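You operate a simulated robot arm through the tools that you are given. There is no shell and no other tool. Be economical: measure what you need, move in short steps, check, and stop when the job is done.

You run a simulated two-armed robot. Do the job below in one go: nothing can be reset, and whatever is moved stays where it is left.

## Task
Clear the fluff out of the green hairbrush with the pink brush rake.
Fine: the rake is in the console drawer; hold the hairbrush still while you rake it, then rake back and drawer shut. Set down upright: pink brush rake. Where these are worked on the way, their far stop is far enough and under half their travel is too little: console drawer. What is to be rubbed or washed off counts as gone when no trace of it is left.

It is judged by the outcome, as a careful person would: the job done as asked, and still so three seconds after it is handed in. It fails if anything else is knocked over, pushed out of place, dropped, spilled or broken.

## Robot
Two 7-joint arms with two-finger grippers on one trunk, on a base that drives. Base frame: it is fixed to the floor where the robot stands at the start and does not move with it; the origin is under the middle of the robot, x ahead of it, y to its left, z up; the surface under the hand at the start is at about z = 0.8. Lengths are in m, angles in rad, forces in N, time in s.
The left shoulder is at the start at [0.046, 0.161, 1.105], the right one opposite. With the tool pointing down near the work surface each hand reaches from about 0.28 to 0.74 m from the robot's upright axis, wherever it stands, measured 20 degrees to its own side. Places, roughly: console drawer [0.7, -0.1, 0.7]; inside of the console drawer [0.7, -0.1, 0.7]. Payload 2.45 kg a hand.
The tool frame of a hand sits at the grasp point between the pads (the TCP): z along the fingers, y along the line on which they close. The tips reach 0.026 m beyond it. Largest opening 0.096 m; the body of the gripper starts 0.069 m behind the TCP.
Orientation is told as [roll, pitch, yaw] about the base's x, y, z axes, in that order, counted from this pose: with the fingers straight down and closing along the base's y, the tool's x points along the base's -x, its y along +y and its z along -z.

## Interface
- The arms move only by the tool jog_arm. It takes "left_commands", "right_commands" or both (then of equal length, played together; a hand with none holds still); each is a list of rows, each an object of numbers (a shift or turn left out is 0, a gripper value left out holds the last): "tx", "ty", "tz": the shift along the tool's x, y, z in m; "wx", "wy", "wz": the turn, a rotation vector about the tool's x, y, z in rad; "gripper": the finger opening in m, from 0 to 0.096. In form: [{"tx": .., "ty": .., "tz": .., "wx": .., "wy": .., "wz": .., "gripper": ..}, ...]. A call has 1 to 20 rows; each row shifts and turns the commanded pose from where the row before left it, along the tool's axes as they then stand. Rows are played at 5 a second. More than 0.05 m and 0.15 rad between two rows, or a gripper value outside its range, and nothing of the call is played. A pose out of reach is approached as far as the arm can. The call stops where the force on the tool passes 90 N (or 10 N more than at its start, if that is more) or the arm is blocked; 0.2 s more then pass. Each finger halts on what it meets, pressing with about 23 N; the grip force reading is that of the motor and also rises with nothing between the fingers. The clock runs only during rows and for 0.2 s after the last one: add rows that do not move to give the fingers time. The reply holds the time, the measured pose of the TCP, the force on the tool along the base axes, the opening and the grip force, in the units named above and with some noise, with the torque about the TCP (base axes, N m) and any sound that the robot's microphone picked up.
- Cameras (640 x 400 px; columns grow to the right, rows downward): "scene" is now at [0.1166, 0.0021, 1.5675]; the picture's right is [-0.00, -1.00, -0.00], its down [-0.87, 0.00, -0.49] and it looks along [0.49, -0.00, -0.87] (base axes); focal length 266 px, centre (320, 200). "left" rides on the left gripper at [0.082, -0.003, -0.098] in its tool frame; the picture's right is [0.04, 1.00, 0.00], its down [-0.73, 0.03, -0.68] and it looks along [-0.68, 0.03, 0.73] (tool axes); focal length 256 px, centre (320, 200). "right" rides on the right gripper at [0.082, 0.003, -0.098] in its tool frame; the picture's right is [-0.04, 1.00, 0.00], its down [-0.73, -0.03, -0.68] and it looks along [-0.68, -0.03, 0.73] (tool axes); focal length 256 px, centre (320, 200). There is no depth. A picture from a camera that has moved, and an enlarged one, comes with that camera's place and axes in the base frame and with its lens.
- capture(camera): a new picture of that camera. No time passes.
- slide_trunk(by): slides the trunk up (or, below 0, down) by that many m; the arms and the scene camera ride with it, the base frame stays. It gives what a move gives, with no picture.
- base_move(legs): drives the robot by 1 to 6 legs, each [ahead, left, turn to the left] in m, m and rad, along the robot's own axes; the way and the turn of a leg run together, so that a leg with both is an arc; at most 1.5 m and 3.142 rad a leg. The arms and the cameras ride along, it lands a little off, and it stops where it bumps. It gives what a move gives.
- turn_head(pan, tilt): turns the head with the scene camera to pan (to the left, within 2.094 rad either way) and tilt (down, from -0.506 to 1.204), counted from straight ahead of the robot. It gives what a move gives.
- enlarge(camera, box): a new picture of the part [left, top, right, bottom] of that camera's present view, enlarged. No time passes.
- sign_off(): hands the job in; it is judged then, once.

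Work in short steps. Places have to be worked out from the pictures, the camera data and where the tool is seen: move nearer, look again, correct. Check each grasp and each placing, and mend what went wrong. You have 120 turns and 108 pictures in all, those below and enlarged ones among them. Open the grippers and draw the arms clear of the work before you hand the job in, unless the task says otherwise; then end with one line.

The tools are called as a command line: name --argument value ..., lists and objects as JSON in quotes. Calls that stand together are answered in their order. jog_arm: Moves the arms, as the interface text tells. Its arguments: {"type":"object","properties":{"left_commands":{"type":"array"},"right_commands":{"type":"array"}},"required":[]} The other tools are called the same way: slide_trunk (by) slides the trunk up or down; base_move (legs) drives the base; turn_head (pan, tilt) turns the head that bears the scene camera; capture (camera) takes a picture; enlarge (camera, box) takes an enlarged picture of a part of a camera's view; sign_off () hands the job in.

At the start:

```text
time: 0.0
left_tool_pos: [0.5347, 0.1731, 1.1666]
left_tool_rot: [-0.001, 0.002, -0.001]
left_wrist_force: [0.0, -0.2, -0.1]
left_ft_torque: [0.04, 0.0, 0.01]
left_opening: 0.0962
left_grip_force: 0.0
right_tool_pos: [0.56, -0.282, 1.1674]
right_tool_rot: [-0.001, 0.0, 0.0]
right_wrist_force: [-0.6, -1.0, 0.1]
right_ft_torque: [0.01, -0.03, 0.05]
right_opening: 0.0959
right_grip_force: 0.1
trunk travel left (down, up): [-0.275, 0.292]
robot x, y, heading: [0.0004, 0.0023, 0.001]
head pan, tilt: [-0.005, 1.051]
```

scene: 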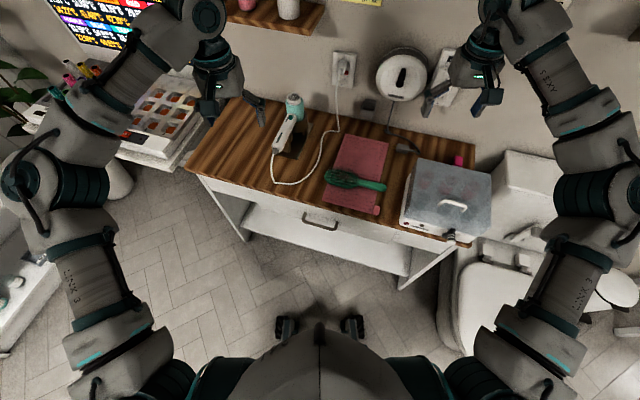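
right: 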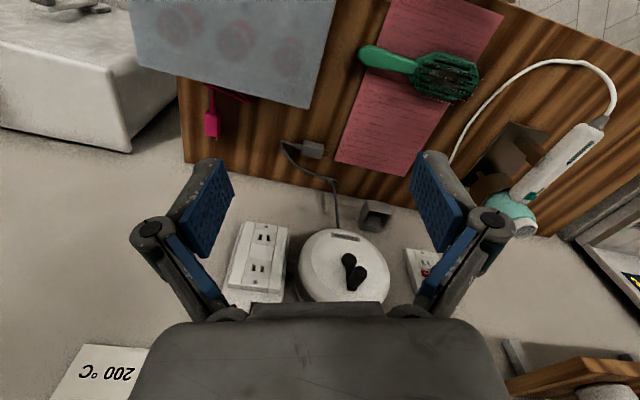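
left: 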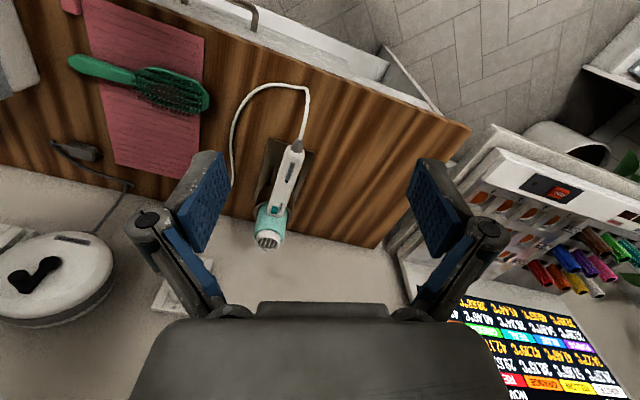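

I'll look closer at the table, brush and drawer handle.

enlarge --camera "scene" --box '[260, 120, 500, 270]'

enlarge --camera "right" --box '[320, 0, 520, 125]'

```text
2.67 times, centred on (380, 195) of scene
camera zoom: at [0.1166, 0.0021, 1.5675], right [0.0, -1.0, 0.0], down [-0.87, 0.0, -0.49], along [0.49, 0.0, -0.87], focal length 711 px, centre (160, 213)
```

zoom: 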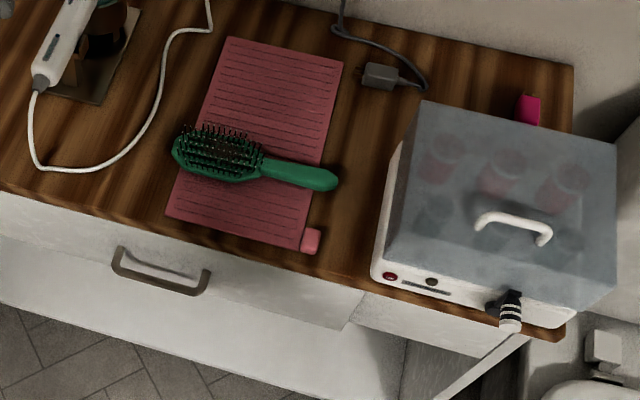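

```text
3.20 times, centred on (420, 62) of right
camera zoom: at [0.4786, -0.2787, 1.267], right [0.04, 1.0, 0.0], down [0.73, -0.03, 0.68], along [0.68, -0.03, -0.74], focal length 819 px, centre (0, 640)
```

zoom: 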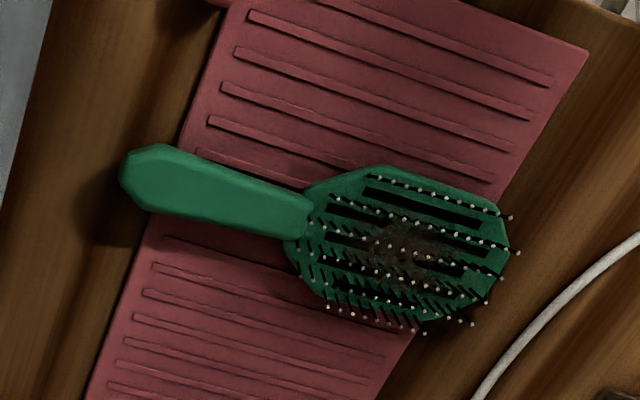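

The console is turned about -0.30 rad; the brush lies bristles up with fluff in the middle of its head. The drawer handle is near [0.51, 0.0, 0.7]. I back off and square up to the drawer so it has room to open.

base_move --legs '[[-0.16, 0.2, 0], [0, 0, -0.303]]'

capture --camera "scene"

```text
time: 2.8
left_tool_pos: [0.3971, 0.2011, 1.1707]
left_tool_rot: [0.003, -0.003, -0.305]
left_wrist_force: [-1.0, 0.0, -0.1]
left_ft_torque: [0.01, 0.02, 0.03]
left_opening: 0.0958
left_grip_force: 0.1
right_tool_pos: [0.285, -0.2396, 1.1686]
right_tool_rot: [0.004, -0.001, -0.305]
right_wrist_force: [-0.3, -0.3, -0.2]
right_ft_torque: [0.07, 0.02, -0.02]
right_opening: 0.096
right_grip_force: 0.0
trunk travel left (down, up): [-0.275, 0.292]
robot x, y, heading: [-0.1596, 0.1966, -0.303]
head pan, tilt: [-0.005, 1.051]
```

```text
102 pictures are left
camera scene: at [-0.0499, 0.1639, 1.5674], right [-0.3, -0.95, 0.0], down [-0.83, 0.26, -0.49], along [0.47, -0.15, -0.87], focal length 266 px, centre (320, 200)
```

scene: 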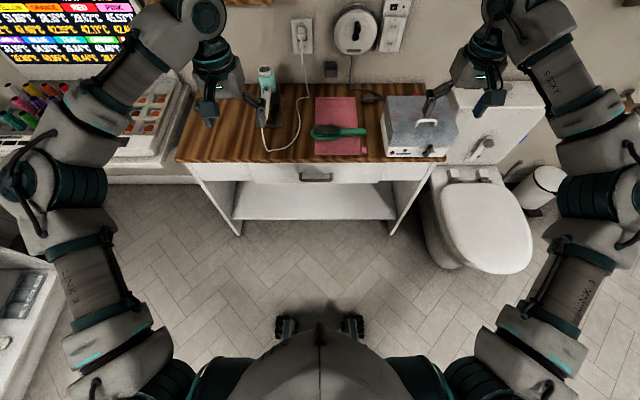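

Squared up nicely. A closer look at the handle from this viewpoint.

enlarge --camera "scene" --box '[230, 80, 470, 230]'

slide_trunk --by -0.15

enlarge --camera "scene" --box '[230, 50, 470, 200]'

```text
2.67 times, centred on (350, 155) of scene
camera zoom: at [-0.0499, 0.1639, 1.5674], right [-0.3, -0.95, 0.0], down [-0.83, 0.26, -0.49], along [0.47, -0.15, -0.87], focal length 711 px, centre (240, 320)
```

zoom: 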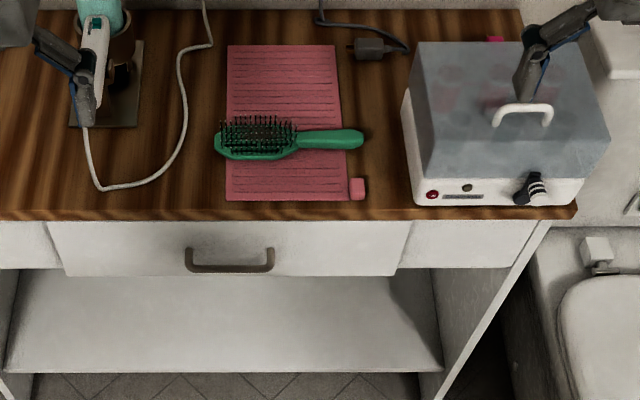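

```text
time: 4.6
left_tool_pos: [0.3912, 0.2037, 1.0247]
left_tool_rot: [0.001, -0.009, -0.303]
left_wrist_force: [-0.2, 0.5, 0.2]
left_ft_torque: [-0.02, -0.05, 0.01]
left_opening: 0.0959
left_grip_force: 0.2
right_tool_pos: [0.2802, -0.2359, 1.0231]
right_tool_rot: [0.003, -0.009, -0.307]
right_wrist_force: [-1.0, -0.8, 0.3]
right_ft_torque: [-0.02, -0.01, -0.01]
right_opening: 0.0961
right_grip_force: 0.1
trunk travel left (down, up): [-0.125, 0.442]
robot x, y, heading: [-0.1585, 0.1999, -0.302]
head pan, tilt: [-0.005, 1.051]
```

```text
2.67 times, centred on (350, 125) of scene
camera zoom: at [0.0792, 0.1246, 1.4024], right [-0.3, -0.95, 0.0], down [-0.83, 0.26, -0.49], along [0.47, -0.15, -0.87], focal length 711 px, centre (240, 400)
```

zoom: 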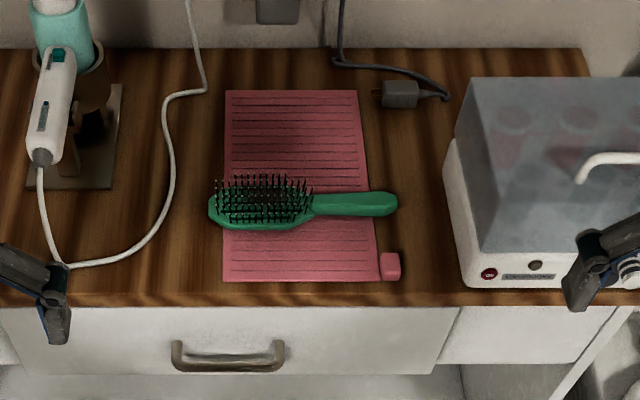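

Handle is at about 0.69 ahead of the robot, y'≈0.01, z≈0.71. I turn the left hand so its fingers close vertically and tilt it to point forward and down.

jog_arm --left_commands '[{"wz": -0.1428}, {"wz": -0.1428}, {"wz": -0.1428}, {"wz": -0.1428}, {"wz": -0.1428}, {"wz": -0.1428}, {"wz": -0.1428}, {"wz": -0.1428}, {"wz": -0.1428}, {"wz": -0.1428}, {"wz": -0.1428}, {"wx": 0.15}, {"wx": 0.15}, {"wx": 0.15}, {"wx": 0.15}, {"wx": 0.15}, {"wx": 0.15}, {"wx": 0.15}]'

capture --camera "left"

capture --camera "scene"

```text
time: 8.4
left_tool_pos: [0.3921, 0.2051, 1.0242]
left_tool_rot: [-1.056, -0.001, 1.267]
left_wrist_force: [0.0, 1.1, 0.2]
left_ft_torque: [0.03, 0.0, 0.02]
left_opening: 0.0957
left_grip_force: 0.1
right_tool_pos: [0.2813, -0.2362, 1.0212]
right_tool_rot: [0.002, -0.004, -0.305]
right_wrist_force: [0.2, 0.1, 0.3]
right_ft_torque: [-0.01, 0.02, -0.02]
right_opening: 0.096
right_grip_force: 0.1
trunk travel left (down, up): [-0.125, 0.442]
robot x, y, heading: [-0.1609, 0.1984, -0.305]
head pan, tilt: [-0.005, 1.051]
```

```text
99 pictures are left
camera left: at [0.2887, 0.1511, 1.0742], right [-0.48, 0.11, -0.87], down [-0.36, 0.88, 0.31], along [0.8, 0.46, -0.38], focal length 256 px, centre (320, 200)
```

left: 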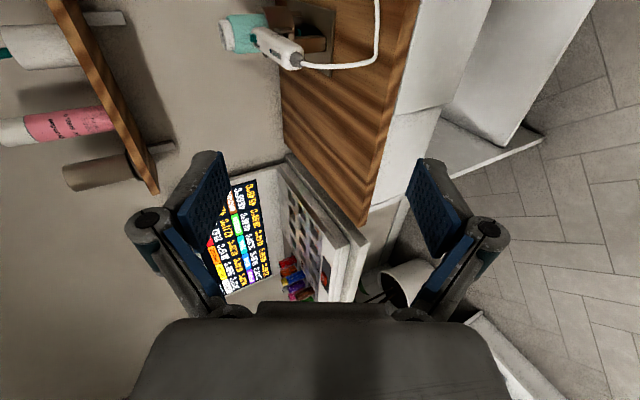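

```text
98 pictures are left
camera scene: at [0.0806, 0.125, 1.4018], right [-0.3, -0.95, 0.0], down [-0.83, 0.26, -0.49], along [0.47, -0.15, -0.87], focal length 266 px, centre (320, 200)
```

scene: 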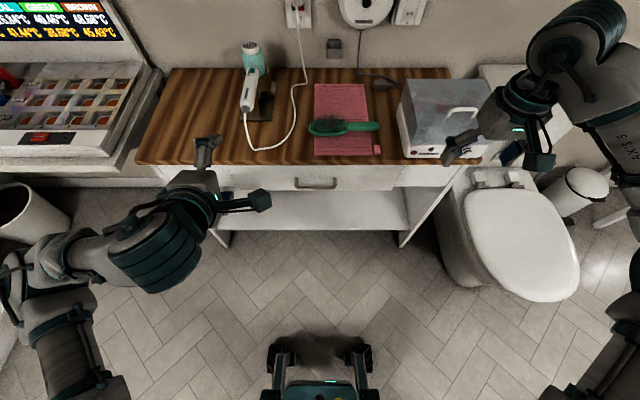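

Orientation reached. Now I move the left hand to right in front of the handle, staying about 0.12 m short.

jog_arm --left_commands '[{"tx": 0.0229, "ty": 0.035, "tz": 0.025}, {"tx": 0.0229, "ty": 0.035, "tz": 0.025}, {"tx": 0.0229, "ty": 0.035, "tz": 0.025}, {"tx": 0.0229, "ty": 0.035, "tz": 0.025}, {"tx": 0.0229, "ty": 0.035, "tz": 0.025}, {"tx": 0.0229, "ty": 0.035, "tz": 0.025}, {"tx": 0.0229, "ty": 0.035, "tz": 0.025}]'

capture --camera "left"

enlarge --camera "scene" --box '[230, 130, 390, 230]'

```text
time: 10.0
left_tool_pos: [0.3708, 0.0426, 0.7226]
left_tool_rot: [-1.057, -0.005, 1.267]
left_wrist_force: [1.0, 0.0, 0.5]
left_ft_torque: [-0.03, -0.02, -0.01]
left_opening: 0.096
left_grip_force: 0.2
right_tool_pos: [0.2811, -0.2375, 1.0205]
right_tool_rot: [0.004, -0.007, -0.305]
right_wrist_force: [0.4, -0.2, 0.2]
right_ft_torque: [0.01, 0.0, 0.0]
right_opening: 0.0958
right_grip_force: 0.0
trunk travel left (down, up): [-0.125, 0.442]
robot x, y, heading: [-0.1617, 0.2004, -0.306]
head pan, tilt: [-0.005, 1.051]
```

```text
97 pictures are left
camera left: at [0.2671, -0.0116, 0.7728], right [-0.48, 0.11, -0.87], down [-0.36, 0.88, 0.31], along [0.8, 0.46, -0.38], focal length 256 px, centre (320, 200)
```

left: 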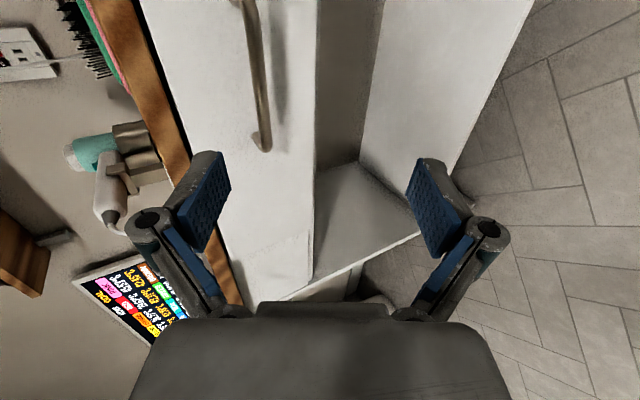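

```text
4.00 times, centred on (310, 180) of scene
camera zoom: at [0.078, 0.1211, 1.4022], right [-0.3, -0.95, 0.0], down [-0.83, 0.27, -0.49], along [0.47, -0.15, -0.87], focal length 1066 px, centre (360, 280)
```

zoom: 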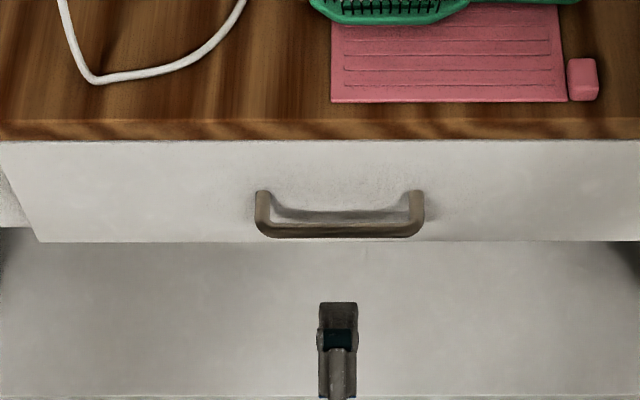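

The hand is centred on the handle; bar triangulates to x'≈0.695, z≈0.705. I flatten the hand a bit, narrow the fingers and approach.

jog_arm --left_commands '[{"wx": 0.13, "gripper": 0.05}, {"wx": 0.13}, {"ty": -0.01, "tz": 0.04}, {"ty": -0.01, "tz": 0.04}, {}]'

capture --camera "left"

enlarge --camera "scene" --box '[230, 130, 390, 230]'

```text
time: 11.4
left_tool_pos: [0.4574, 0.0435, 0.7041]
left_tool_rot: [-1.309, -0.075, 1.276]
left_wrist_force: [-0.5, -0.1, 0.0]
left_ft_torque: [0.0, 0.01, 0.03]
left_opening: 0.05
left_grip_force: 0.1
right_tool_pos: [0.2766, -0.2335, 1.0252]
right_tool_rot: [0.0, -0.014, -0.303]
right_wrist_force: [-0.1, -0.2, -0.3]
right_ft_torque: [0.01, 0.0, -0.02]
right_opening: 0.0961
right_grip_force: 0.1
trunk travel left (down, up): [-0.125, 0.442]
robot x, y, heading: [-0.1602, 0.1969, -0.302]
head pan, tilt: [-0.005, 1.051]
stopped in row 5 (left hand): the arm was blocked; the commanded pose is now the measured one
```

```text
95 pictures are left
camera left: at [0.343, -0.0106, 0.7268], right [-0.24, 0.11, -0.97], down [-0.43, 0.88, 0.2], along [0.87, 0.46, -0.16], focal length 256 px, centre (320, 200)
```

left: 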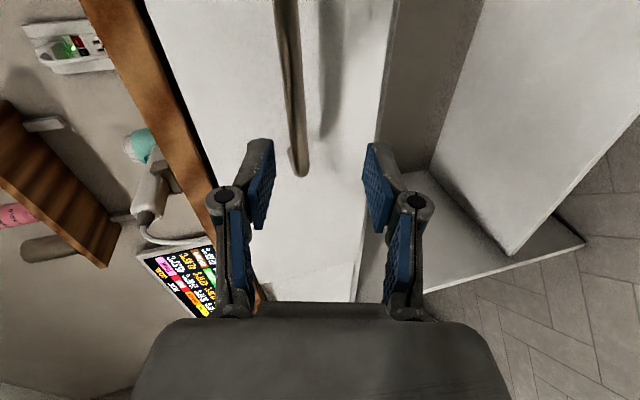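

```text
4.00 times, centred on (310, 180) of scene
camera zoom: at [0.0785, 0.1234, 1.4022], right [-0.3, -0.95, 0.0], down [-0.83, 0.27, -0.49], along [0.47, -0.15, -0.87], focal length 1066 px, centre (360, 280)
```

zoom: 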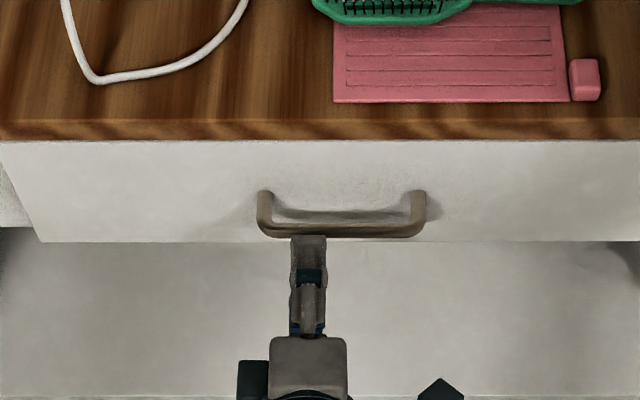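

The left wrist hit a limit at this flat tilt. I back off and lower the trunk so the arm can point forward more easily.

jog_arm --left_commands '[{"tz": -0.03}, {}]'

slide_trunk --by -0.11

capture --camera "scene"

```text
time: 12.0
left_tool_pos: [0.4361, 0.0659, 0.7037]
left_tool_rot: [-1.313, -0.133, 1.28]
left_wrist_force: [0.3, -0.6, -0.2]
left_ft_torque: [-0.02, 0.03, 0.0]
left_opening: 0.0499
left_grip_force: 0.1
right_tool_pos: [0.2779, -0.2351, 1.0242]
right_tool_rot: [-0.001, -0.011, -0.303]
right_wrist_force: [1.2, 0.2, 0.0]
right_ft_torque: [0.02, 0.02, -0.01]
right_opening: 0.0959
right_grip_force: 0.0
trunk travel left (down, up): [-0.125, 0.442]
robot x, y, heading: [-0.1601, 0.1964, -0.307]
head pan, tilt: [-0.005, 1.051]
```

```text
time: 13.4
left_tool_pos: [0.4262, 0.0631, 0.5822]
left_tool_rot: [-1.295, -0.147, 1.263]
left_wrist_force: [0.0, -0.1, 0.1]
left_ft_torque: [0.03, 0.06, 0.04]
left_opening: 0.05
left_grip_force: 0.1
right_tool_pos: [0.2758, -0.2337, 0.9162]
right_tool_rot: [0.0, -0.014, -0.303]
right_wrist_force: [-0.5, -0.1, -0.9]
right_ft_torque: [-0.05, 0.0, 0.01]
right_opening: 0.0961
right_grip_force: 0.1
trunk travel left (down, up): [-0.015, 0.552]
robot x, y, heading: [-0.1592, 0.1978, -0.301]
head pan, tilt: [-0.005, 1.051]
```

```text
93 pictures are left
camera scene: at [0.21, 0.0821, 1.2537], right [-0.3, -0.95, 0.0], down [-0.83, 0.27, -0.49], along [0.47, -0.15, -0.87], focal length 266 px, centre (320, 200)
```

scene: 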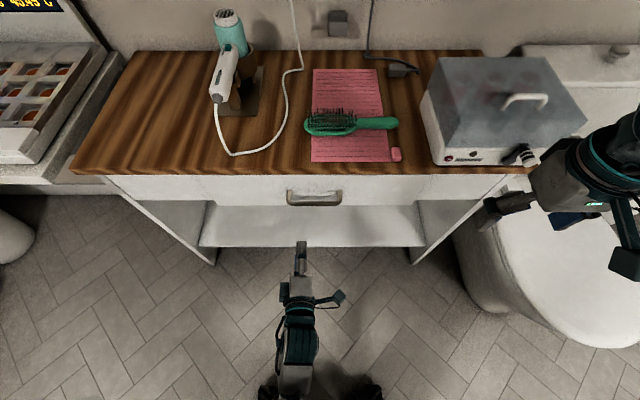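

With the trunk lower, I re-level the hand, centre it and raise it toward handle height again.

jog_arm --left_commands '[{"wz": -0.142, "wy": 0.037}, {"tx": 0.011, "ty": -0.035, "tz": -0.009}, {"tx": 0.011, "ty": -0.035, "tz": -0.009}, {"tx": 0.011, "ty": -0.035, "tz": -0.009}, {}]'

enlarge --camera "scene" --box '[240, 160, 400, 260]'

capture --camera "left"

```text
time: 14.6
left_tool_pos: [0.4236, 0.0261, 0.716]
left_tool_rot: [-1.309, 0.076, 1.278]
left_wrist_force: [-0.2, 0.1, 0.4]
left_ft_torque: [-0.01, 0.01, 0.0]
left_opening: 0.05
left_grip_force: 0.1
right_tool_pos: [0.2769, -0.2338, 0.9139]
right_tool_rot: [-0.001, -0.01, -0.303]
right_wrist_force: [-0.5, 0.3, 0.4]
right_ft_torque: [0.01, 0.02, 0.02]
right_opening: 0.0961
right_grip_force: 0.1
trunk travel left (down, up): [-0.015, 0.552]
robot x, y, heading: [-0.1615, 0.2025, -0.3]
head pan, tilt: [-0.005, 1.051]
```

```text
4.00 times, centred on (320, 210) of scene
camera zoom: at [0.2114, 0.0811, 1.2527], right [-0.3, -0.95, 0.0], down [-0.83, 0.27, -0.49], along [0.47, -0.15, -0.87], focal length 1066 px, centre (320, 160)
```

zoom: 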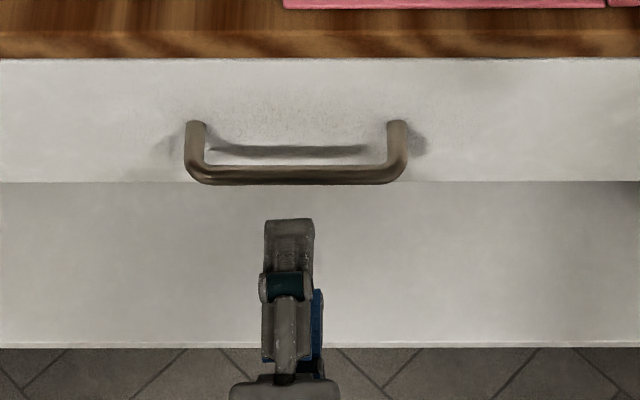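

```text
91 pictures are left
camera left: at [0.3115, -0.0231, 0.7502], right [-0.28, -0.03, -0.96], down [-0.42, 0.9, 0.09], along [0.86, 0.43, -0.27], focal length 256 px, centre (320, 200)
```

left: 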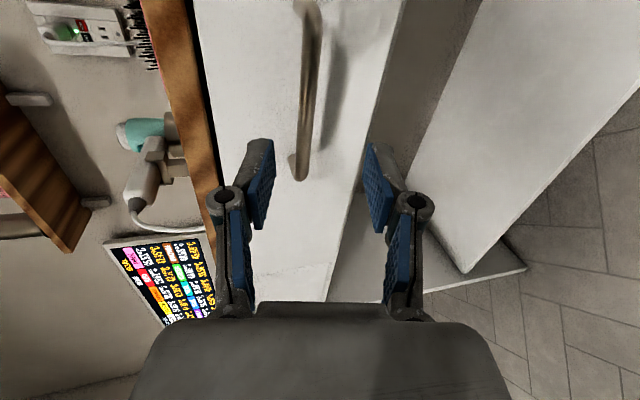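

Free of the limit now. I fix the small roll, advance 4 cm and look.

jog_arm --left_commands '[{"wz": 0.073, "wy": -0.019}, {"ty": -0.005, "tz": 0.02}, {"ty": -0.005, "tz": 0.02}, {}]'

enlarge --camera "scene" --box '[240, 160, 400, 260]'

capture --camera "left"

```text
time: 15.6
left_tool_pos: [0.4622, 0.0135, 0.7135]
left_tool_rot: [-1.31, -0.003, 1.274]
left_wrist_force: [0.4, 0.0, 0.3]
left_ft_torque: [0.0, -0.02, -0.01]
left_opening: 0.0498
left_grip_force: 0.1
right_tool_pos: [0.2767, -0.2337, 0.9147]
right_tool_rot: [-0.001, -0.012, -0.304]
right_wrist_force: [0.6, 0.2, -0.6]
right_ft_torque: [0.02, 0.01, 0.02]
right_opening: 0.0959
right_grip_force: 0.1
trunk travel left (down, up): [-0.015, 0.552]
robot x, y, heading: [-0.1589, 0.1997, -0.3]
head pan, tilt: [-0.005, 1.051]
```

```text
4.00 times, centred on (320, 210) of scene
camera zoom: at [0.2115, 0.0814, 1.2528], right [-0.3, -0.95, 0.0], down [-0.83, 0.27, -0.49], along [0.47, -0.15, -0.87], focal length 1066 px, centre (320, 160)
```

zoom: 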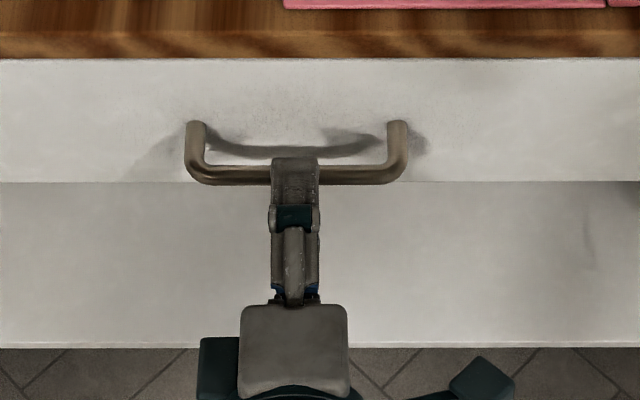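

```text
89 pictures are left
camera left: at [0.3477, -0.0371, 0.7414], right [-0.26, 0.04, -0.97], down [-0.42, 0.89, 0.15], along [0.87, 0.44, -0.22], focal length 256 px, centre (320, 200)
```

left: 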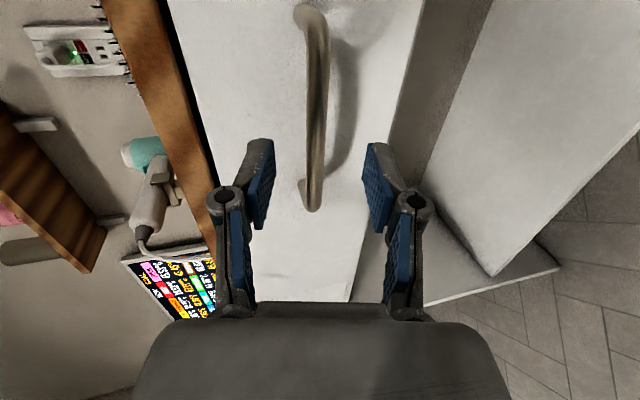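

Bar lies between the two fingers; advance 3 cm and close.

jog_arm --left_commands '[{"ty": -0.004, "tz": 0.015}, {"ty": -0.004, "tz": 0.015}, {}, {"gripper": 0}, {}, {}, {}]'

capture --camera "left"

```text
time: 17.2
left_tool_pos: [0.4929, 0.0063, 0.7072]
left_tool_rot: [-1.296, -0.003, 1.275]
left_wrist_force: [-27.3, 7.2, -29.2]
left_ft_torque: [-0.11, 0.42, -0.31]
left_opening: 0.0112
left_grip_force: 37.8
right_tool_pos: [0.2773, -0.2339, 0.9142]
right_tool_rot: [-0.001, -0.009, -0.304]
right_wrist_force: [-0.1, 0.2, -0.3]
right_ft_torque: [0.0, 0.04, -0.01]
right_opening: 0.0962
right_grip_force: 0.0
trunk travel left (down, up): [-0.015, 0.552]
robot x, y, heading: [-0.161, 0.1984, -0.301]
head pan, tilt: [-0.005, 1.051]
```

```text
88 pictures are left
camera left: at [0.3791, -0.0456, 0.737], right [-0.27, 0.04, -0.96], down [-0.42, 0.89, 0.16], along [0.87, 0.45, -0.22], focal length 256 px, centre (320, 200)
```

left: 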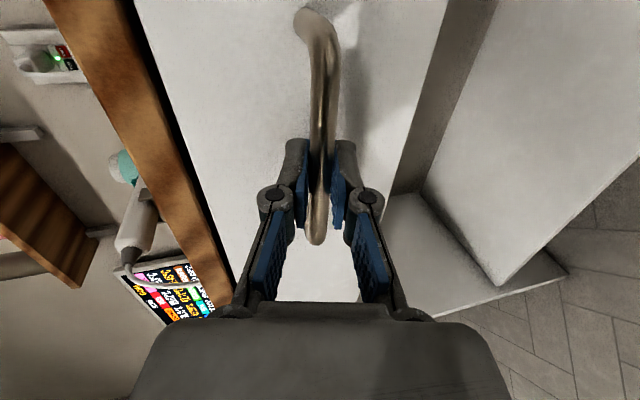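

Handle gripped firmly. I pull straight outward with the arm in small steps.

jog_arm --left_commands '[{"tz": -0.0193, "ty": 0.0053}, {"tz": -0.0193, "ty": 0.0053}, {"tz": -0.0193, "ty": 0.0053}, {"tz": -0.0193, "ty": 0.0053}, {"tz": -0.0193, "ty": 0.0053}, {"tz": -0.0193, "ty": 0.0053}, {}]'

capture --camera "scene"

```text
time: 18.8
left_tool_pos: [0.3874, 0.0424, 0.7086]
left_tool_rot: [-1.313, -0.048, 1.277]
left_wrist_force: [-7.8, -28.9, -53.3]
left_ft_torque: [-0.93, 0.81, -0.13]
left_opening: 0.0124
left_grip_force: 39.0
right_tool_pos: [0.2787, -0.2352, 0.9122]
right_tool_rot: [0.002, -0.006, -0.303]
right_wrist_force: [-0.9, 0.5, -0.4]
right_ft_torque: [-0.03, 0.01, 0.01]
right_opening: 0.096
right_grip_force: 0.2
trunk travel left (down, up): [-0.015, 0.552]
robot x, y, heading: [-0.1612, 0.1982, -0.3]
head pan, tilt: [-0.005, 1.051]
```

```text
87 pictures are left
camera scene: at [0.217, 0.072, 1.2496], right [-0.3, -0.95, -0.01], down [-0.83, 0.27, -0.48], along [0.46, -0.14, -0.87], focal length 266 px, centre (320, 200)
```

scene: 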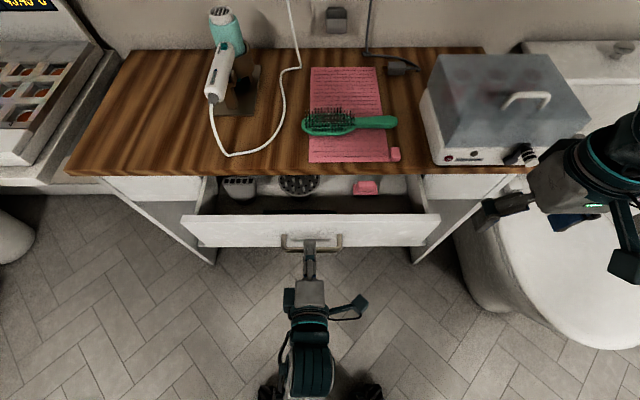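

The drawer is open about 11 cm and slides well. The arm is nearing its limit, so I continue the pull with the base.

base_move --legs '[[-0.1, 0, 0]]'

capture --camera "scene"

```text
time: 20.0
left_tool_pos: [0.2892, 0.0736, 0.7091]
left_tool_rot: [-1.317, -0.052, 1.274]
left_wrist_force: [-8.0, -21.4, -36.4]
left_ft_torque: [-0.84, 0.7, 0.24]
left_opening: 0.0121
left_grip_force: 39.2
right_tool_pos: [0.1817, -0.2061, 0.9131]
right_tool_rot: [0.0, -0.009, -0.302]
right_wrist_force: [0.4, 0.0, -0.3]
right_ft_torque: [0.02, -0.04, 0.02]
right_opening: 0.0958
right_grip_force: 0.1
trunk travel left (down, up): [-0.015, 0.552]
robot x, y, heading: [-0.257, 0.2292, -0.305]
head pan, tilt: [-0.005, 1.051]
```

```text
86 pictures are left
camera scene: at [0.1187, 0.1046, 1.2511], right [-0.3, -0.95, -0.01], down [-0.83, 0.27, -0.49], along [0.47, -0.14, -0.87], focal length 266 px, centre (320, 200)
```

scene: 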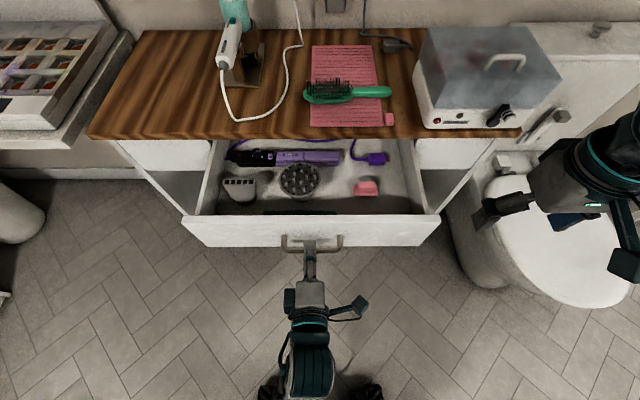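

Opened ~0.21 m. Pull a bit more to find the far stop.

base_move --legs '[[-0.05, 0, 0]]'

enlarge --camera "scene" --box '[180, 100, 460, 275]'

```text
time: 20.9
left_tool_pos: [0.2371, 0.0898, 0.7074]
left_tool_rot: [-1.317, -0.052, 1.269]
left_wrist_force: [-10.0, -27.3, -36.1]
left_ft_torque: [-0.88, 0.72, -0.07]
left_opening: 0.0119
left_grip_force: 38.8
right_tool_pos: [0.1305, -0.1852, 0.9191]
right_tool_rot: [-0.003, -0.017, -0.304]
right_wrist_force: [-0.5, -0.9, 0.5]
right_ft_torque: [0.02, -0.03, 0.01]
right_opening: 0.0958
right_grip_force: 0.0
trunk travel left (down, up): [-0.015, 0.552]
robot x, y, heading: [-0.303, 0.2416, -0.301]
head pan, tilt: [-0.005, 1.051]
```

```text
2.29 times, centred on (320, 188) of scene
camera zoom: at [0.0707, 0.1178, 1.2509], right [-0.3, -0.95, -0.01], down [-0.83, 0.27, -0.49], along [0.47, -0.14, -0.87], focal length 609 px, centre (320, 229)
```

zoom: 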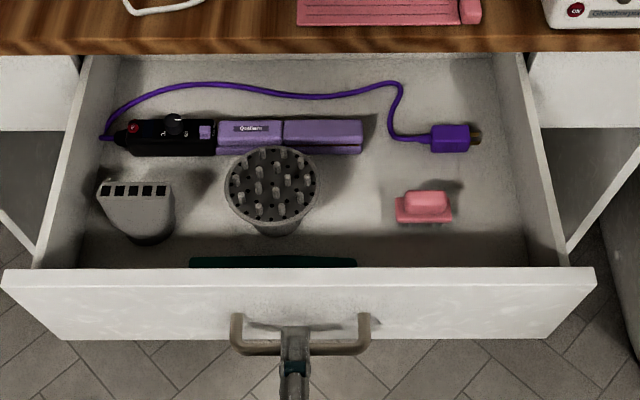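

The pink rake (plate with a knob grip) sits at the right of the drawer. I release the handle and draw the left hand back and up.

jog_arm --left_commands '[{"gripper": 0.05}, {}, {}, {"tz": -0.03, "ty": 0.008}, {"tz": -0.03, "ty": 0.008}, {"ty": -0.04, "tz": -0.01}, {"ty": -0.04, "tz": -0.01}, {"ty": -0.04, "tz": -0.01}, {"ty": -0.04, "tz": -0.01}, {"ty": -0.04, "tz": -0.01}, {"ty": -0.04, "tz": -0.01}]'

capture --camera "scene"

```text
time: 22.1
left_tool_pos: [0.2014, 0.1214, 0.789]
left_tool_rot: [-1.559, -0.104, 1.292]
left_wrist_force: [-0.1, 0.6, 0.0]
left_ft_torque: [-0.01, -0.01, 0.01]
left_opening: 0.05
left_grip_force: 0.1
right_tool_pos: [0.119, -0.1672, 0.9358]
right_tool_rot: [-0.019, -0.038, -0.305]
right_wrist_force: [-1.3, 0.7, 1.2]
right_ft_torque: [0.0, -0.02, 0.01]
right_opening: 0.0961
right_grip_force: 0.0
trunk travel left (down, up): [-0.015, 0.552]
robot x, y, heading: [-0.3006, 0.2419, -0.302]
head pan, tilt: [-0.005, 1.051]
stopped in row 5 (left hand): the arm was blocked; the commanded pose is now the measured one
```

```text
84 pictures are left
camera scene: at [0.0656, 0.1314, 1.2554], right [-0.3, -0.95, 0.0], down [-0.83, 0.26, -0.49], along [0.47, -0.15, -0.87], focal length 266 px, centre (320, 200)
```

scene: 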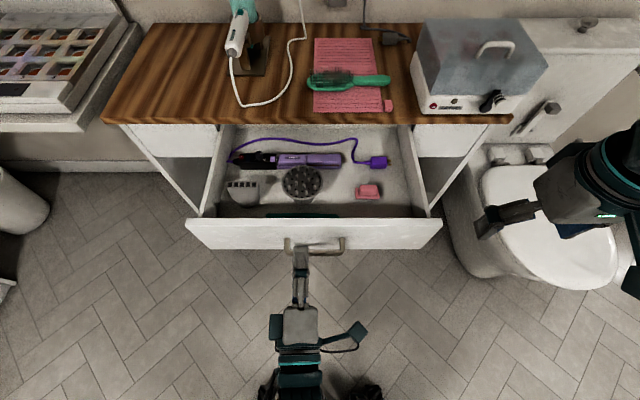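

The wrist limit sprang the hand slightly up and flat, but nothing touched. I raise the trunk to lift the hand clear above the drawer, then turn it to point down.

slide_trunk --by 0.15

jog_arm --left_commands '[{"wx": -0.15}, {"wx": -0.15}, {"wx": -0.15}, {"wx": -0.15}, {"wx": -0.15}, {"wx": -0.15}, {"wx": -0.15}, {"wx": -0.15}, {"wx": -0.15}, {"wx": -0.15}, {"wx": -0.06}, {}]'

capture --camera "scene"

```text
time: 23.8
left_tool_pos: [0.2076, 0.1252, 0.923]
left_tool_rot: [-1.556, -0.173, 1.303]
left_wrist_force: [0.1, -0.8, -0.1]
left_ft_torque: [0.01, -0.01, 0.0]
left_opening: 0.0502
left_grip_force: 0.0
right_tool_pos: [0.1207, -0.1717, 1.0802]
right_tool_rot: [-0.013, -0.033, -0.302]
right_wrist_force: [0.8, -0.1, -0.7]
right_ft_torque: [-0.01, 0.03, -0.04]
right_opening: 0.0962
right_grip_force: 0.1
trunk travel left (down, up): [-0.165, 0.402]
robot x, y, heading: [-0.303, 0.2421, -0.303]
head pan, tilt: [-0.005, 1.051]
```

```text
time: 26.4
left_tool_pos: [0.3433, 0.0765, 0.7951]
left_tool_rot: [0.009, -0.104, 1.289]
left_wrist_force: [0.5, -1.4, 1.6]
left_ft_torque: [-0.05, 0.07, 0.04]
left_opening: 0.0515
left_grip_force: 0.2
left hand out of reach, approached as far as the arm can: row 5, 6, 7, 8, 9, 10
right_tool_pos: [0.12, -0.1725, 1.0805]
right_tool_rot: [-0.014, -0.034, -0.304]
right_wrist_force: [0.2, 0.6, -0.6]
right_ft_torque: [-0.02, 0.02, -0.01]
right_opening: 0.0962
right_grip_force: 0.1
trunk travel left (down, up): [-0.165, 0.402]
robot x, y, heading: [-0.3046, 0.2411, -0.303]
head pan, tilt: [-0.005, 1.051]
```

```text
83 pictures are left
camera scene: at [-0.1042, 0.1791, 1.4493], right [-0.3, -0.95, 0.0], down [-0.83, 0.27, -0.49], along [0.47, -0.15, -0.87], focal length 266 px, centre (320, 200)
```

scene: 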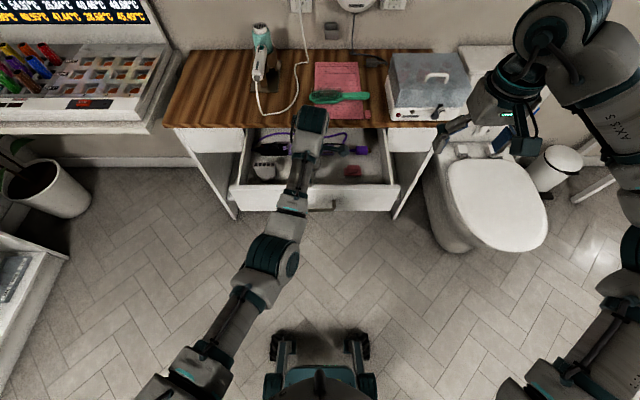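

The left arm stretched forward; the hand is now pointing down above the drawer at z 0.795. I lift it and see what the left camera shows.

jog_arm --left_commands '[{"tz": -0.04}, {"tz": -0.04}, {"tz": -0.03, "ty": 0.02}, {"tz": -0.03, "ty": 0.02}, {}]'

capture --camera "left"

capture --camera "scene"

```text
time: 27.6
left_tool_pos: [0.3364, 0.0473, 0.9377]
left_tool_rot: [0.012, -0.104, 1.293]
left_wrist_force: [-0.2, 0.2, 0.5]
left_ft_torque: [0.02, 0.02, -0.01]
left_opening: 0.0497
left_grip_force: 0.2
left hand out of reach, approached as far as the arm can: row 1, 3, 4
right_tool_pos: [0.1219, -0.1718, 1.0798]
right_tool_rot: [-0.013, -0.032, -0.303]
right_wrist_force: [0.0, 0.0, 0.1]
right_ft_torque: [0.01, -0.01, 0.02]
right_opening: 0.0962
right_grip_force: 0.0
trunk travel left (down, up): [-0.165, 0.402]
robot x, y, heading: [-0.3027, 0.2427, -0.303]
head pan, tilt: [-0.005, 1.051]
```

```text
82 pictures are left
camera left: at [0.3162, -0.0417, 1.0265], right [-0.97, 0.23, 0.01], down [0.16, 0.64, 0.75], along [0.17, 0.73, -0.66], focal length 256 px, centre (320, 200)
```

left: 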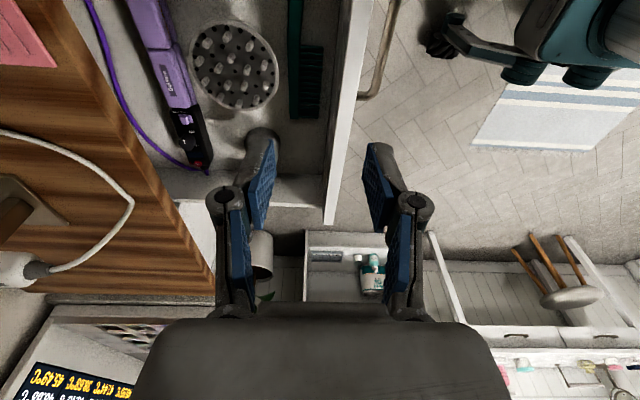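

```text
81 pictures are left
camera scene: at [-0.103, 0.1795, 1.449], right [-0.3, -0.95, 0.0], down [-0.83, 0.27, -0.49], along [0.47, -0.15, -0.87], focal length 266 px, centre (320, 200)
```

scene: 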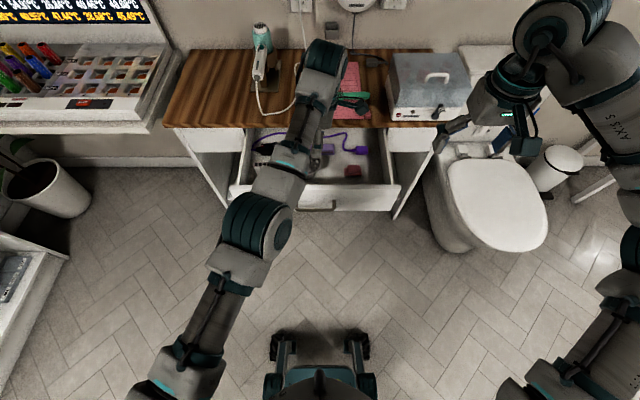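

I turn the left hand back to its natural yaw while drawing it back toward the robot.

jog_arm --left_commands '[{"wz": 0.15, "tz": -0.01}, {"wz": 0.15, "tz": -0.01}, {"wz": 0.15, "tz": -0.01}, {"wz": 0.15, "tz": -0.01}, {"wz": 0.15, "tz": -0.01}, {"wz": 0.15}, {"wz": 0.15}, {"wz": 0.15}, {"wz": 0.15}, {"wz": 0.15}, {"wz": 0.1}, {}]'

capture --camera "left"

capture --camera "scene"

```text
time: 30.2
left_tool_pos: [0.3233, 0.0494, 0.9839]
left_tool_rot: [0.103, 0.012, -0.307]
left_wrist_force: [0.2, 0.1, -0.3]
left_ft_torque: [-0.01, -0.01, -0.01]
left_opening: 0.05
left_grip_force: 0.0
left hand out of reach, approached as far as the arm can: row 2, 4, 5
right_tool_pos: [0.1204, -0.1721, 1.0819]
right_tool_rot: [-0.014, -0.033, -0.303]
right_wrist_force: [0.9, -0.2, 0.3]
right_ft_torque: [0.04, 0.0, 0.0]
right_opening: 0.0958
right_grip_force: 0.0
trunk travel left (down, up): [-0.165, 0.402]
robot x, y, heading: [-0.3027, 0.2437, -0.306]
head pan, tilt: [-0.005, 1.051]
```

```text
80 pictures are left
camera left: at [0.2437, 0.0604, 1.0828], right [0.26, 0.96, 0.1], down [0.69, -0.26, 0.67], along [0.67, -0.1, -0.74], focal length 256 px, centre (320, 200)
```

left: 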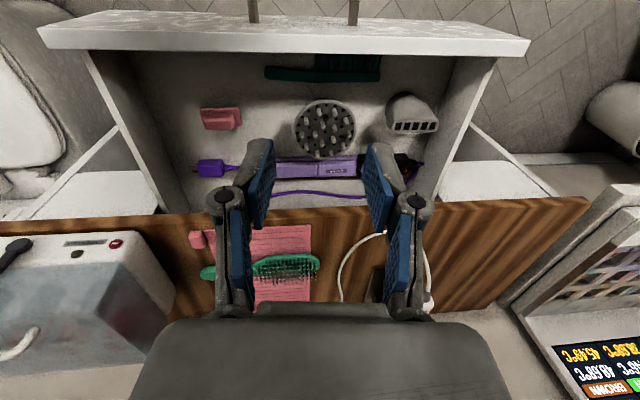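

```text
79 pictures are left
camera scene: at [-0.1038, 0.1799, 1.4492], right [-0.3, -0.95, 0.0], down [-0.83, 0.26, -0.49], along [0.47, -0.15, -0.87], focal length 266 px, centre (320, 200)
```

scene: 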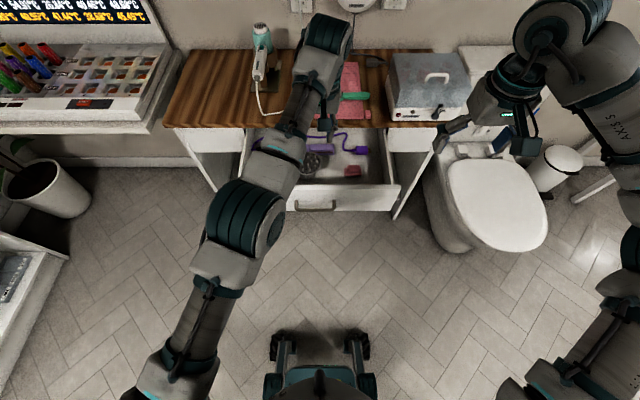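

I look closely at the rake from the left hand camera.

enlarge --camera "left" --box '[160, 60, 320, 160]'

enlarge --camera "scene" --box '[300, 130, 420, 205]'

```text
4.00 times, centred on (240, 110) of left
camera zoom: at [0.2437, 0.0604, 1.0828], right [0.26, 0.96, 0.1], down [0.69, -0.26, 0.67], along [0.67, -0.1, -0.74], focal length 1024 px, centre (640, 560)
```

zoom: 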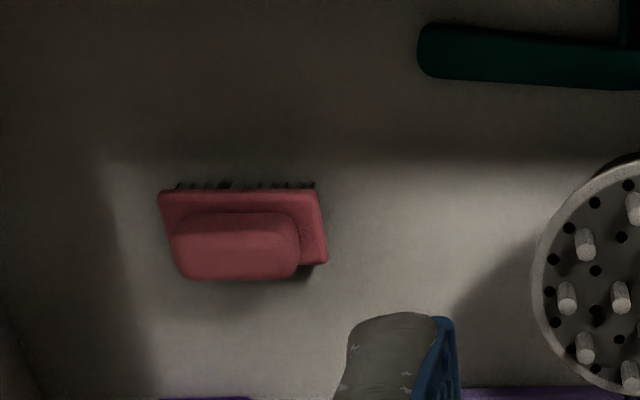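

```text
5.33 times, centred on (360, 168) of scene
camera zoom: at [-0.1038, 0.1799, 1.4492], right [-0.3, -0.95, 0.0], down [-0.83, 0.26, -0.49], along [0.47, -0.15, -0.87], focal length 1422 px, centre (107, 373)
```

zoom: 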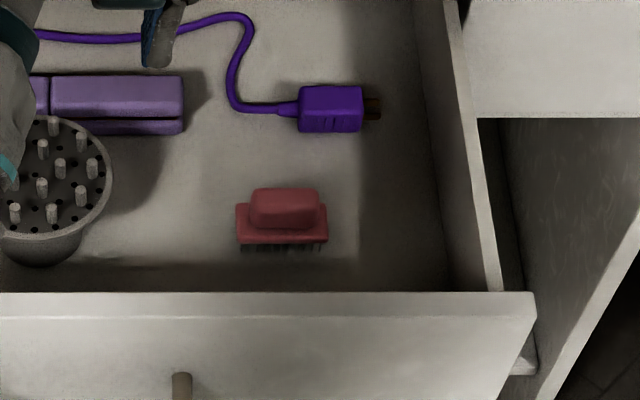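

Rake: plate with tines below, block knob ~0.05 wide along y'. I drive 0.12 m closer so the left hand can reach it comfortably.

base_move --legs '[[0.12, 0, 0]]'

jog_arm --left_commands '[{"ty": -0.04, "wx": -0.05, "tx": 0.005, "gripper": 0.08}, {"ty": -0.04, "wx": -0.053, "tx": 0.005}, {"ty": -0.04, "tx": 0.005, "tz": 0.02}, {"tz": 0.03}, {"tz": 0.03}, {}]'

capture --camera "left"

capture --camera "scene"

```text
time: 31.4
left_tool_pos: [0.438, 0.0143, 0.9846]
left_tool_rot: [0.102, 0.012, -0.305]
left_wrist_force: [0.3, -0.4, 0.4]
left_ft_torque: [0.01, 0.01, 0.02]
left_opening: 0.0501
left_grip_force: 0.0
right_tool_pos: [0.2358, -0.2065, 1.082]
right_tool_rot: [-0.014, -0.032, -0.302]
right_wrist_force: [0.7, -0.5, -0.3]
right_ft_torque: [-0.01, 0.04, 0.03]
right_opening: 0.096
right_grip_force: 0.1
trunk travel left (down, up): [-0.165, 0.402]
robot x, y, heading: [-0.1821, 0.2091, -0.3]
head pan, tilt: [-0.005, 1.051]
```

```text
time: 32.8
left_tool_pos: [0.3984, -0.0166, 0.8836]
left_tool_rot: [0.205, 0.008, -0.303]
left_wrist_force: [-0.4, -0.5, -0.5]
left_ft_torque: [0.0, -0.01, 0.02]
left_opening: 0.0797
left_grip_force: 0.0
left hand out of reach, approached as far as the arm can: row 1, 2, 3
right_tool_pos: [0.2301, -0.2031, 1.0846]
right_tool_rot: [-0.015, -0.037, -0.303]
right_wrist_force: [0.2, -0.6, -0.3]
right_ft_torque: [0.0, -0.04, 0.0]
right_opening: 0.0963
right_grip_force: 0.0
trunk travel left (down, up): [-0.165, 0.402]
robot x, y, heading: [-0.1878, 0.2077, -0.299]
head pan, tilt: [-0.005, 1.051]
```

```text
76 pictures are left
camera left: at [0.3144, -0.0148, 0.9792], right [0.26, 0.94, 0.2], down [0.67, -0.33, 0.67], along [0.7, -0.03, -0.72], focal length 256 px, centre (320, 200)
```

left: 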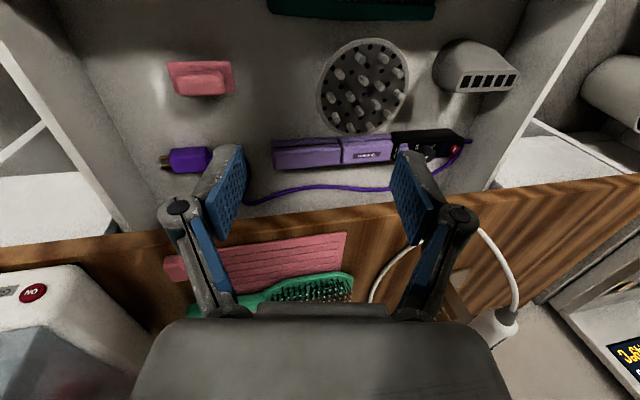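

```text
75 pictures are left
camera scene: at [0.0101, 0.1452, 1.4494], right [-0.3, -0.95, 0.0], down [-0.83, 0.26, -0.49], along [0.47, -0.15, -0.87], focal length 266 px, centre (320, 200)
```

scene: 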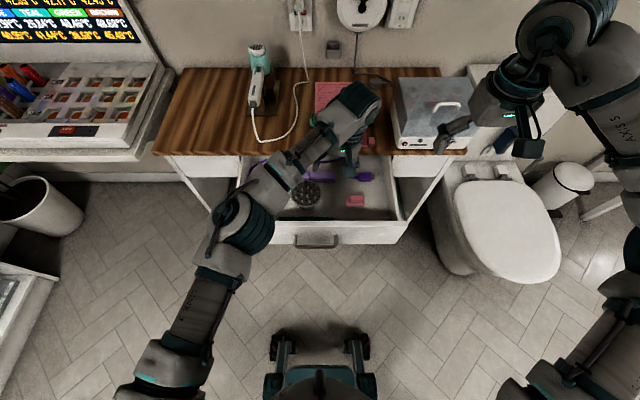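

Left arm is marginal across the body. I shift the base 0.12 m right so the rake is nearer the middle, and level the hand's roll.

base_move --legs '[[0, -0.12, 0]]'

jog_arm --left_commands '[{"wx": 0.1}, {"wx": 0.105}, {}]'

capture --camera "left"

capture --camera "scene"

```text
time: 34.5
left_tool_pos: [0.3477, -0.1519, 0.8934]
left_tool_rot: [0.227, -0.006, -0.309]
left_wrist_force: [-1.0, -2.0, 0.2]
left_ft_torque: [0.15, -0.13, -0.01]
left_opening: 0.08
left_grip_force: 0.1
right_tool_pos: [0.1718, -0.3411, 1.0874]
right_tool_rot: [0.005, -0.054, -0.307]
right_wrist_force: [-0.4, -1.5, -0.1]
right_ft_torque: [0.17, -0.1, 0.0]
right_opening: 0.096
right_grip_force: 0.1
trunk travel left (down, up): [-0.165, 0.402]
robot x, y, heading: [-0.2267, 0.0842, -0.304]
head pan, tilt: [-0.005, 1.051]
stopped in leg 1: the robot was blocked; the commanded pose is now the measured one
```

```text
time: 35.5
left_tool_pos: [0.3501, -0.1364, 0.8976]
left_tool_rot: [0.0, -0.011, -0.311]
left_wrist_force: [0.4, -0.4, 0.6]
left_ft_torque: [-0.02, -0.04, 0.01]
left_opening: 0.0801
left_grip_force: 0.0
right_tool_pos: [0.1755, -0.3197, 1.0947]
right_tool_rot: [-0.016, -0.055, -0.308]
right_wrist_force: [0.3, 0.4, -0.4]
right_ft_torque: [0.01, 0.01, -0.01]
right_opening: 0.096
right_grip_force: 0.1
trunk travel left (down, up): [-0.165, 0.402]
robot x, y, heading: [-0.2281, 0.0862, -0.309]
head pan, tilt: [-0.005, 1.051]
stopped in row 3 (left hand): the arm was blocked; the commanded pose is now the measured one
```

```text
74 pictures are left
camera left: at [0.2706, -0.1153, 0.9943], right [0.27, 0.96, 0.0], down [0.7, -0.19, 0.69], along [0.66, -0.18, -0.73], focal length 256 px, centre (320, 200)
```

left: 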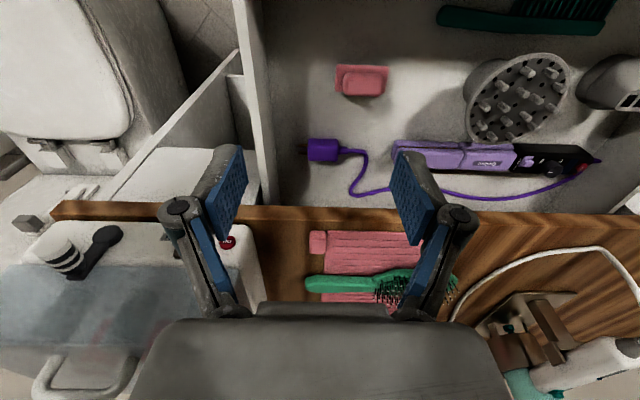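

```text
73 pictures are left
camera scene: at [-0.0335, 0.0018, 1.4489], right [-0.31, -0.95, -0.02], down [-0.83, 0.28, -0.49], along [0.47, -0.14, -0.87], focal length 266 px, centre (320, 200)
```

scene: 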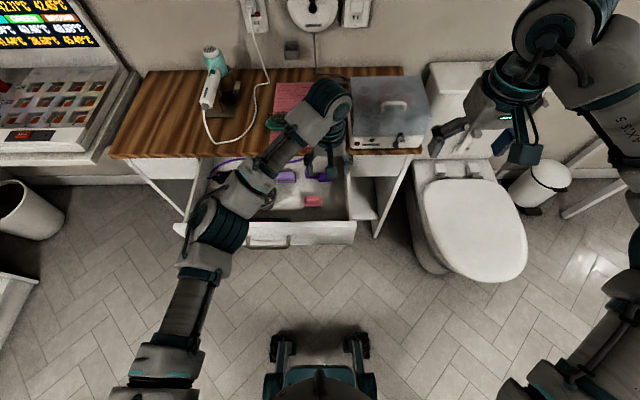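

The left elbow (hanging low in this posture) bumped the drawer's corner. I back the base off left, then lift and retract the left arm to restore a high-elbow posture.

base_move --legs '[[0, 0.06, 0]]'

jog_arm --left_commands '[{"tz": -0.04}, {"tz": -0.04}, {"tz": -0.04, "ty": 0.02}, {"tz": -0.04, "ty": 0.03}, {"tz": -0.03, "ty": 0.03, "tx": 0.02}, {"tz": -0.03, "ty": 0.03, "tx": 0.02}, {"ty": 0.03, "tx": 0.02}, {"ty": 0.03, "tx": 0.02}, {"ty": 0.03, "tx": 0.02}, {}]'

capture --camera "scene"

```text
time: 36.5
left_tool_pos: [0.3642, -0.0895, 0.8967]
left_tool_rot: [0.007, -0.011, -0.312]
left_wrist_force: [-1.3, -0.7, -0.3]
left_ft_torque: [0.04, -0.07, 0.02]
left_opening: 0.0802
left_grip_force: 0.0
right_tool_pos: [0.1905, -0.2761, 1.092]
right_tool_rot: [-0.008, -0.054, -0.311]
right_wrist_force: [-0.6, -0.3, 0.9]
right_ft_torque: [0.03, -0.01, 0.0]
right_opening: 0.0962
right_grip_force: 0.0
trunk travel left (down, up): [-0.165, 0.402]
robot x, y, heading: [-0.2111, 0.1374, -0.308]
head pan, tilt: [-0.005, 1.051]
```

```text
time: 38.6
left_tool_pos: [0.3296, 0.1518, 1.1166]
left_tool_rot: [-0.014, -0.012, -0.311]
left_wrist_force: [0.5, 0.4, -0.7]
left_ft_torque: [-0.04, 0.02, -0.04]
left_opening: 0.0802
left_grip_force: 0.0
right_tool_pos: [0.1928, -0.254, 1.0995]
right_tool_rot: [-0.026, -0.057, -0.309]
right_wrist_force: [-0.2, 0.9, -0.5]
right_ft_torque: [-0.03, 0.03, 0.0]
right_opening: 0.0962
right_grip_force: 0.0
trunk travel left (down, up): [-0.165, 0.402]
robot x, y, heading: [-0.2064, 0.1417, -0.304]
head pan, tilt: [-0.005, 1.051]
```

```text
72 pictures are left
camera scene: at [-0.0056, 0.091, 1.4491], right [-0.3, -0.95, 0.01], down [-0.83, 0.26, -0.49], along [0.47, -0.15, -0.87], focal length 266 px, centre (320, 200)
```

scene: 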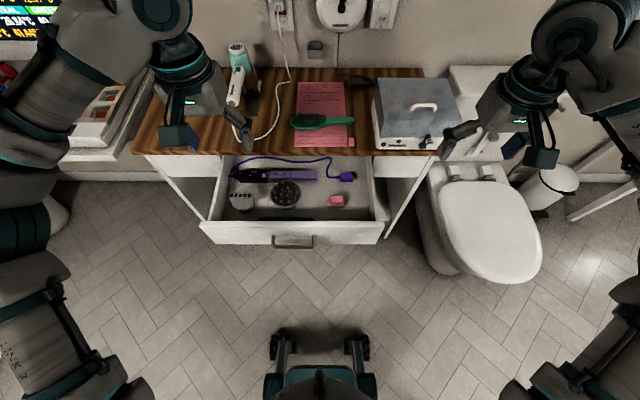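

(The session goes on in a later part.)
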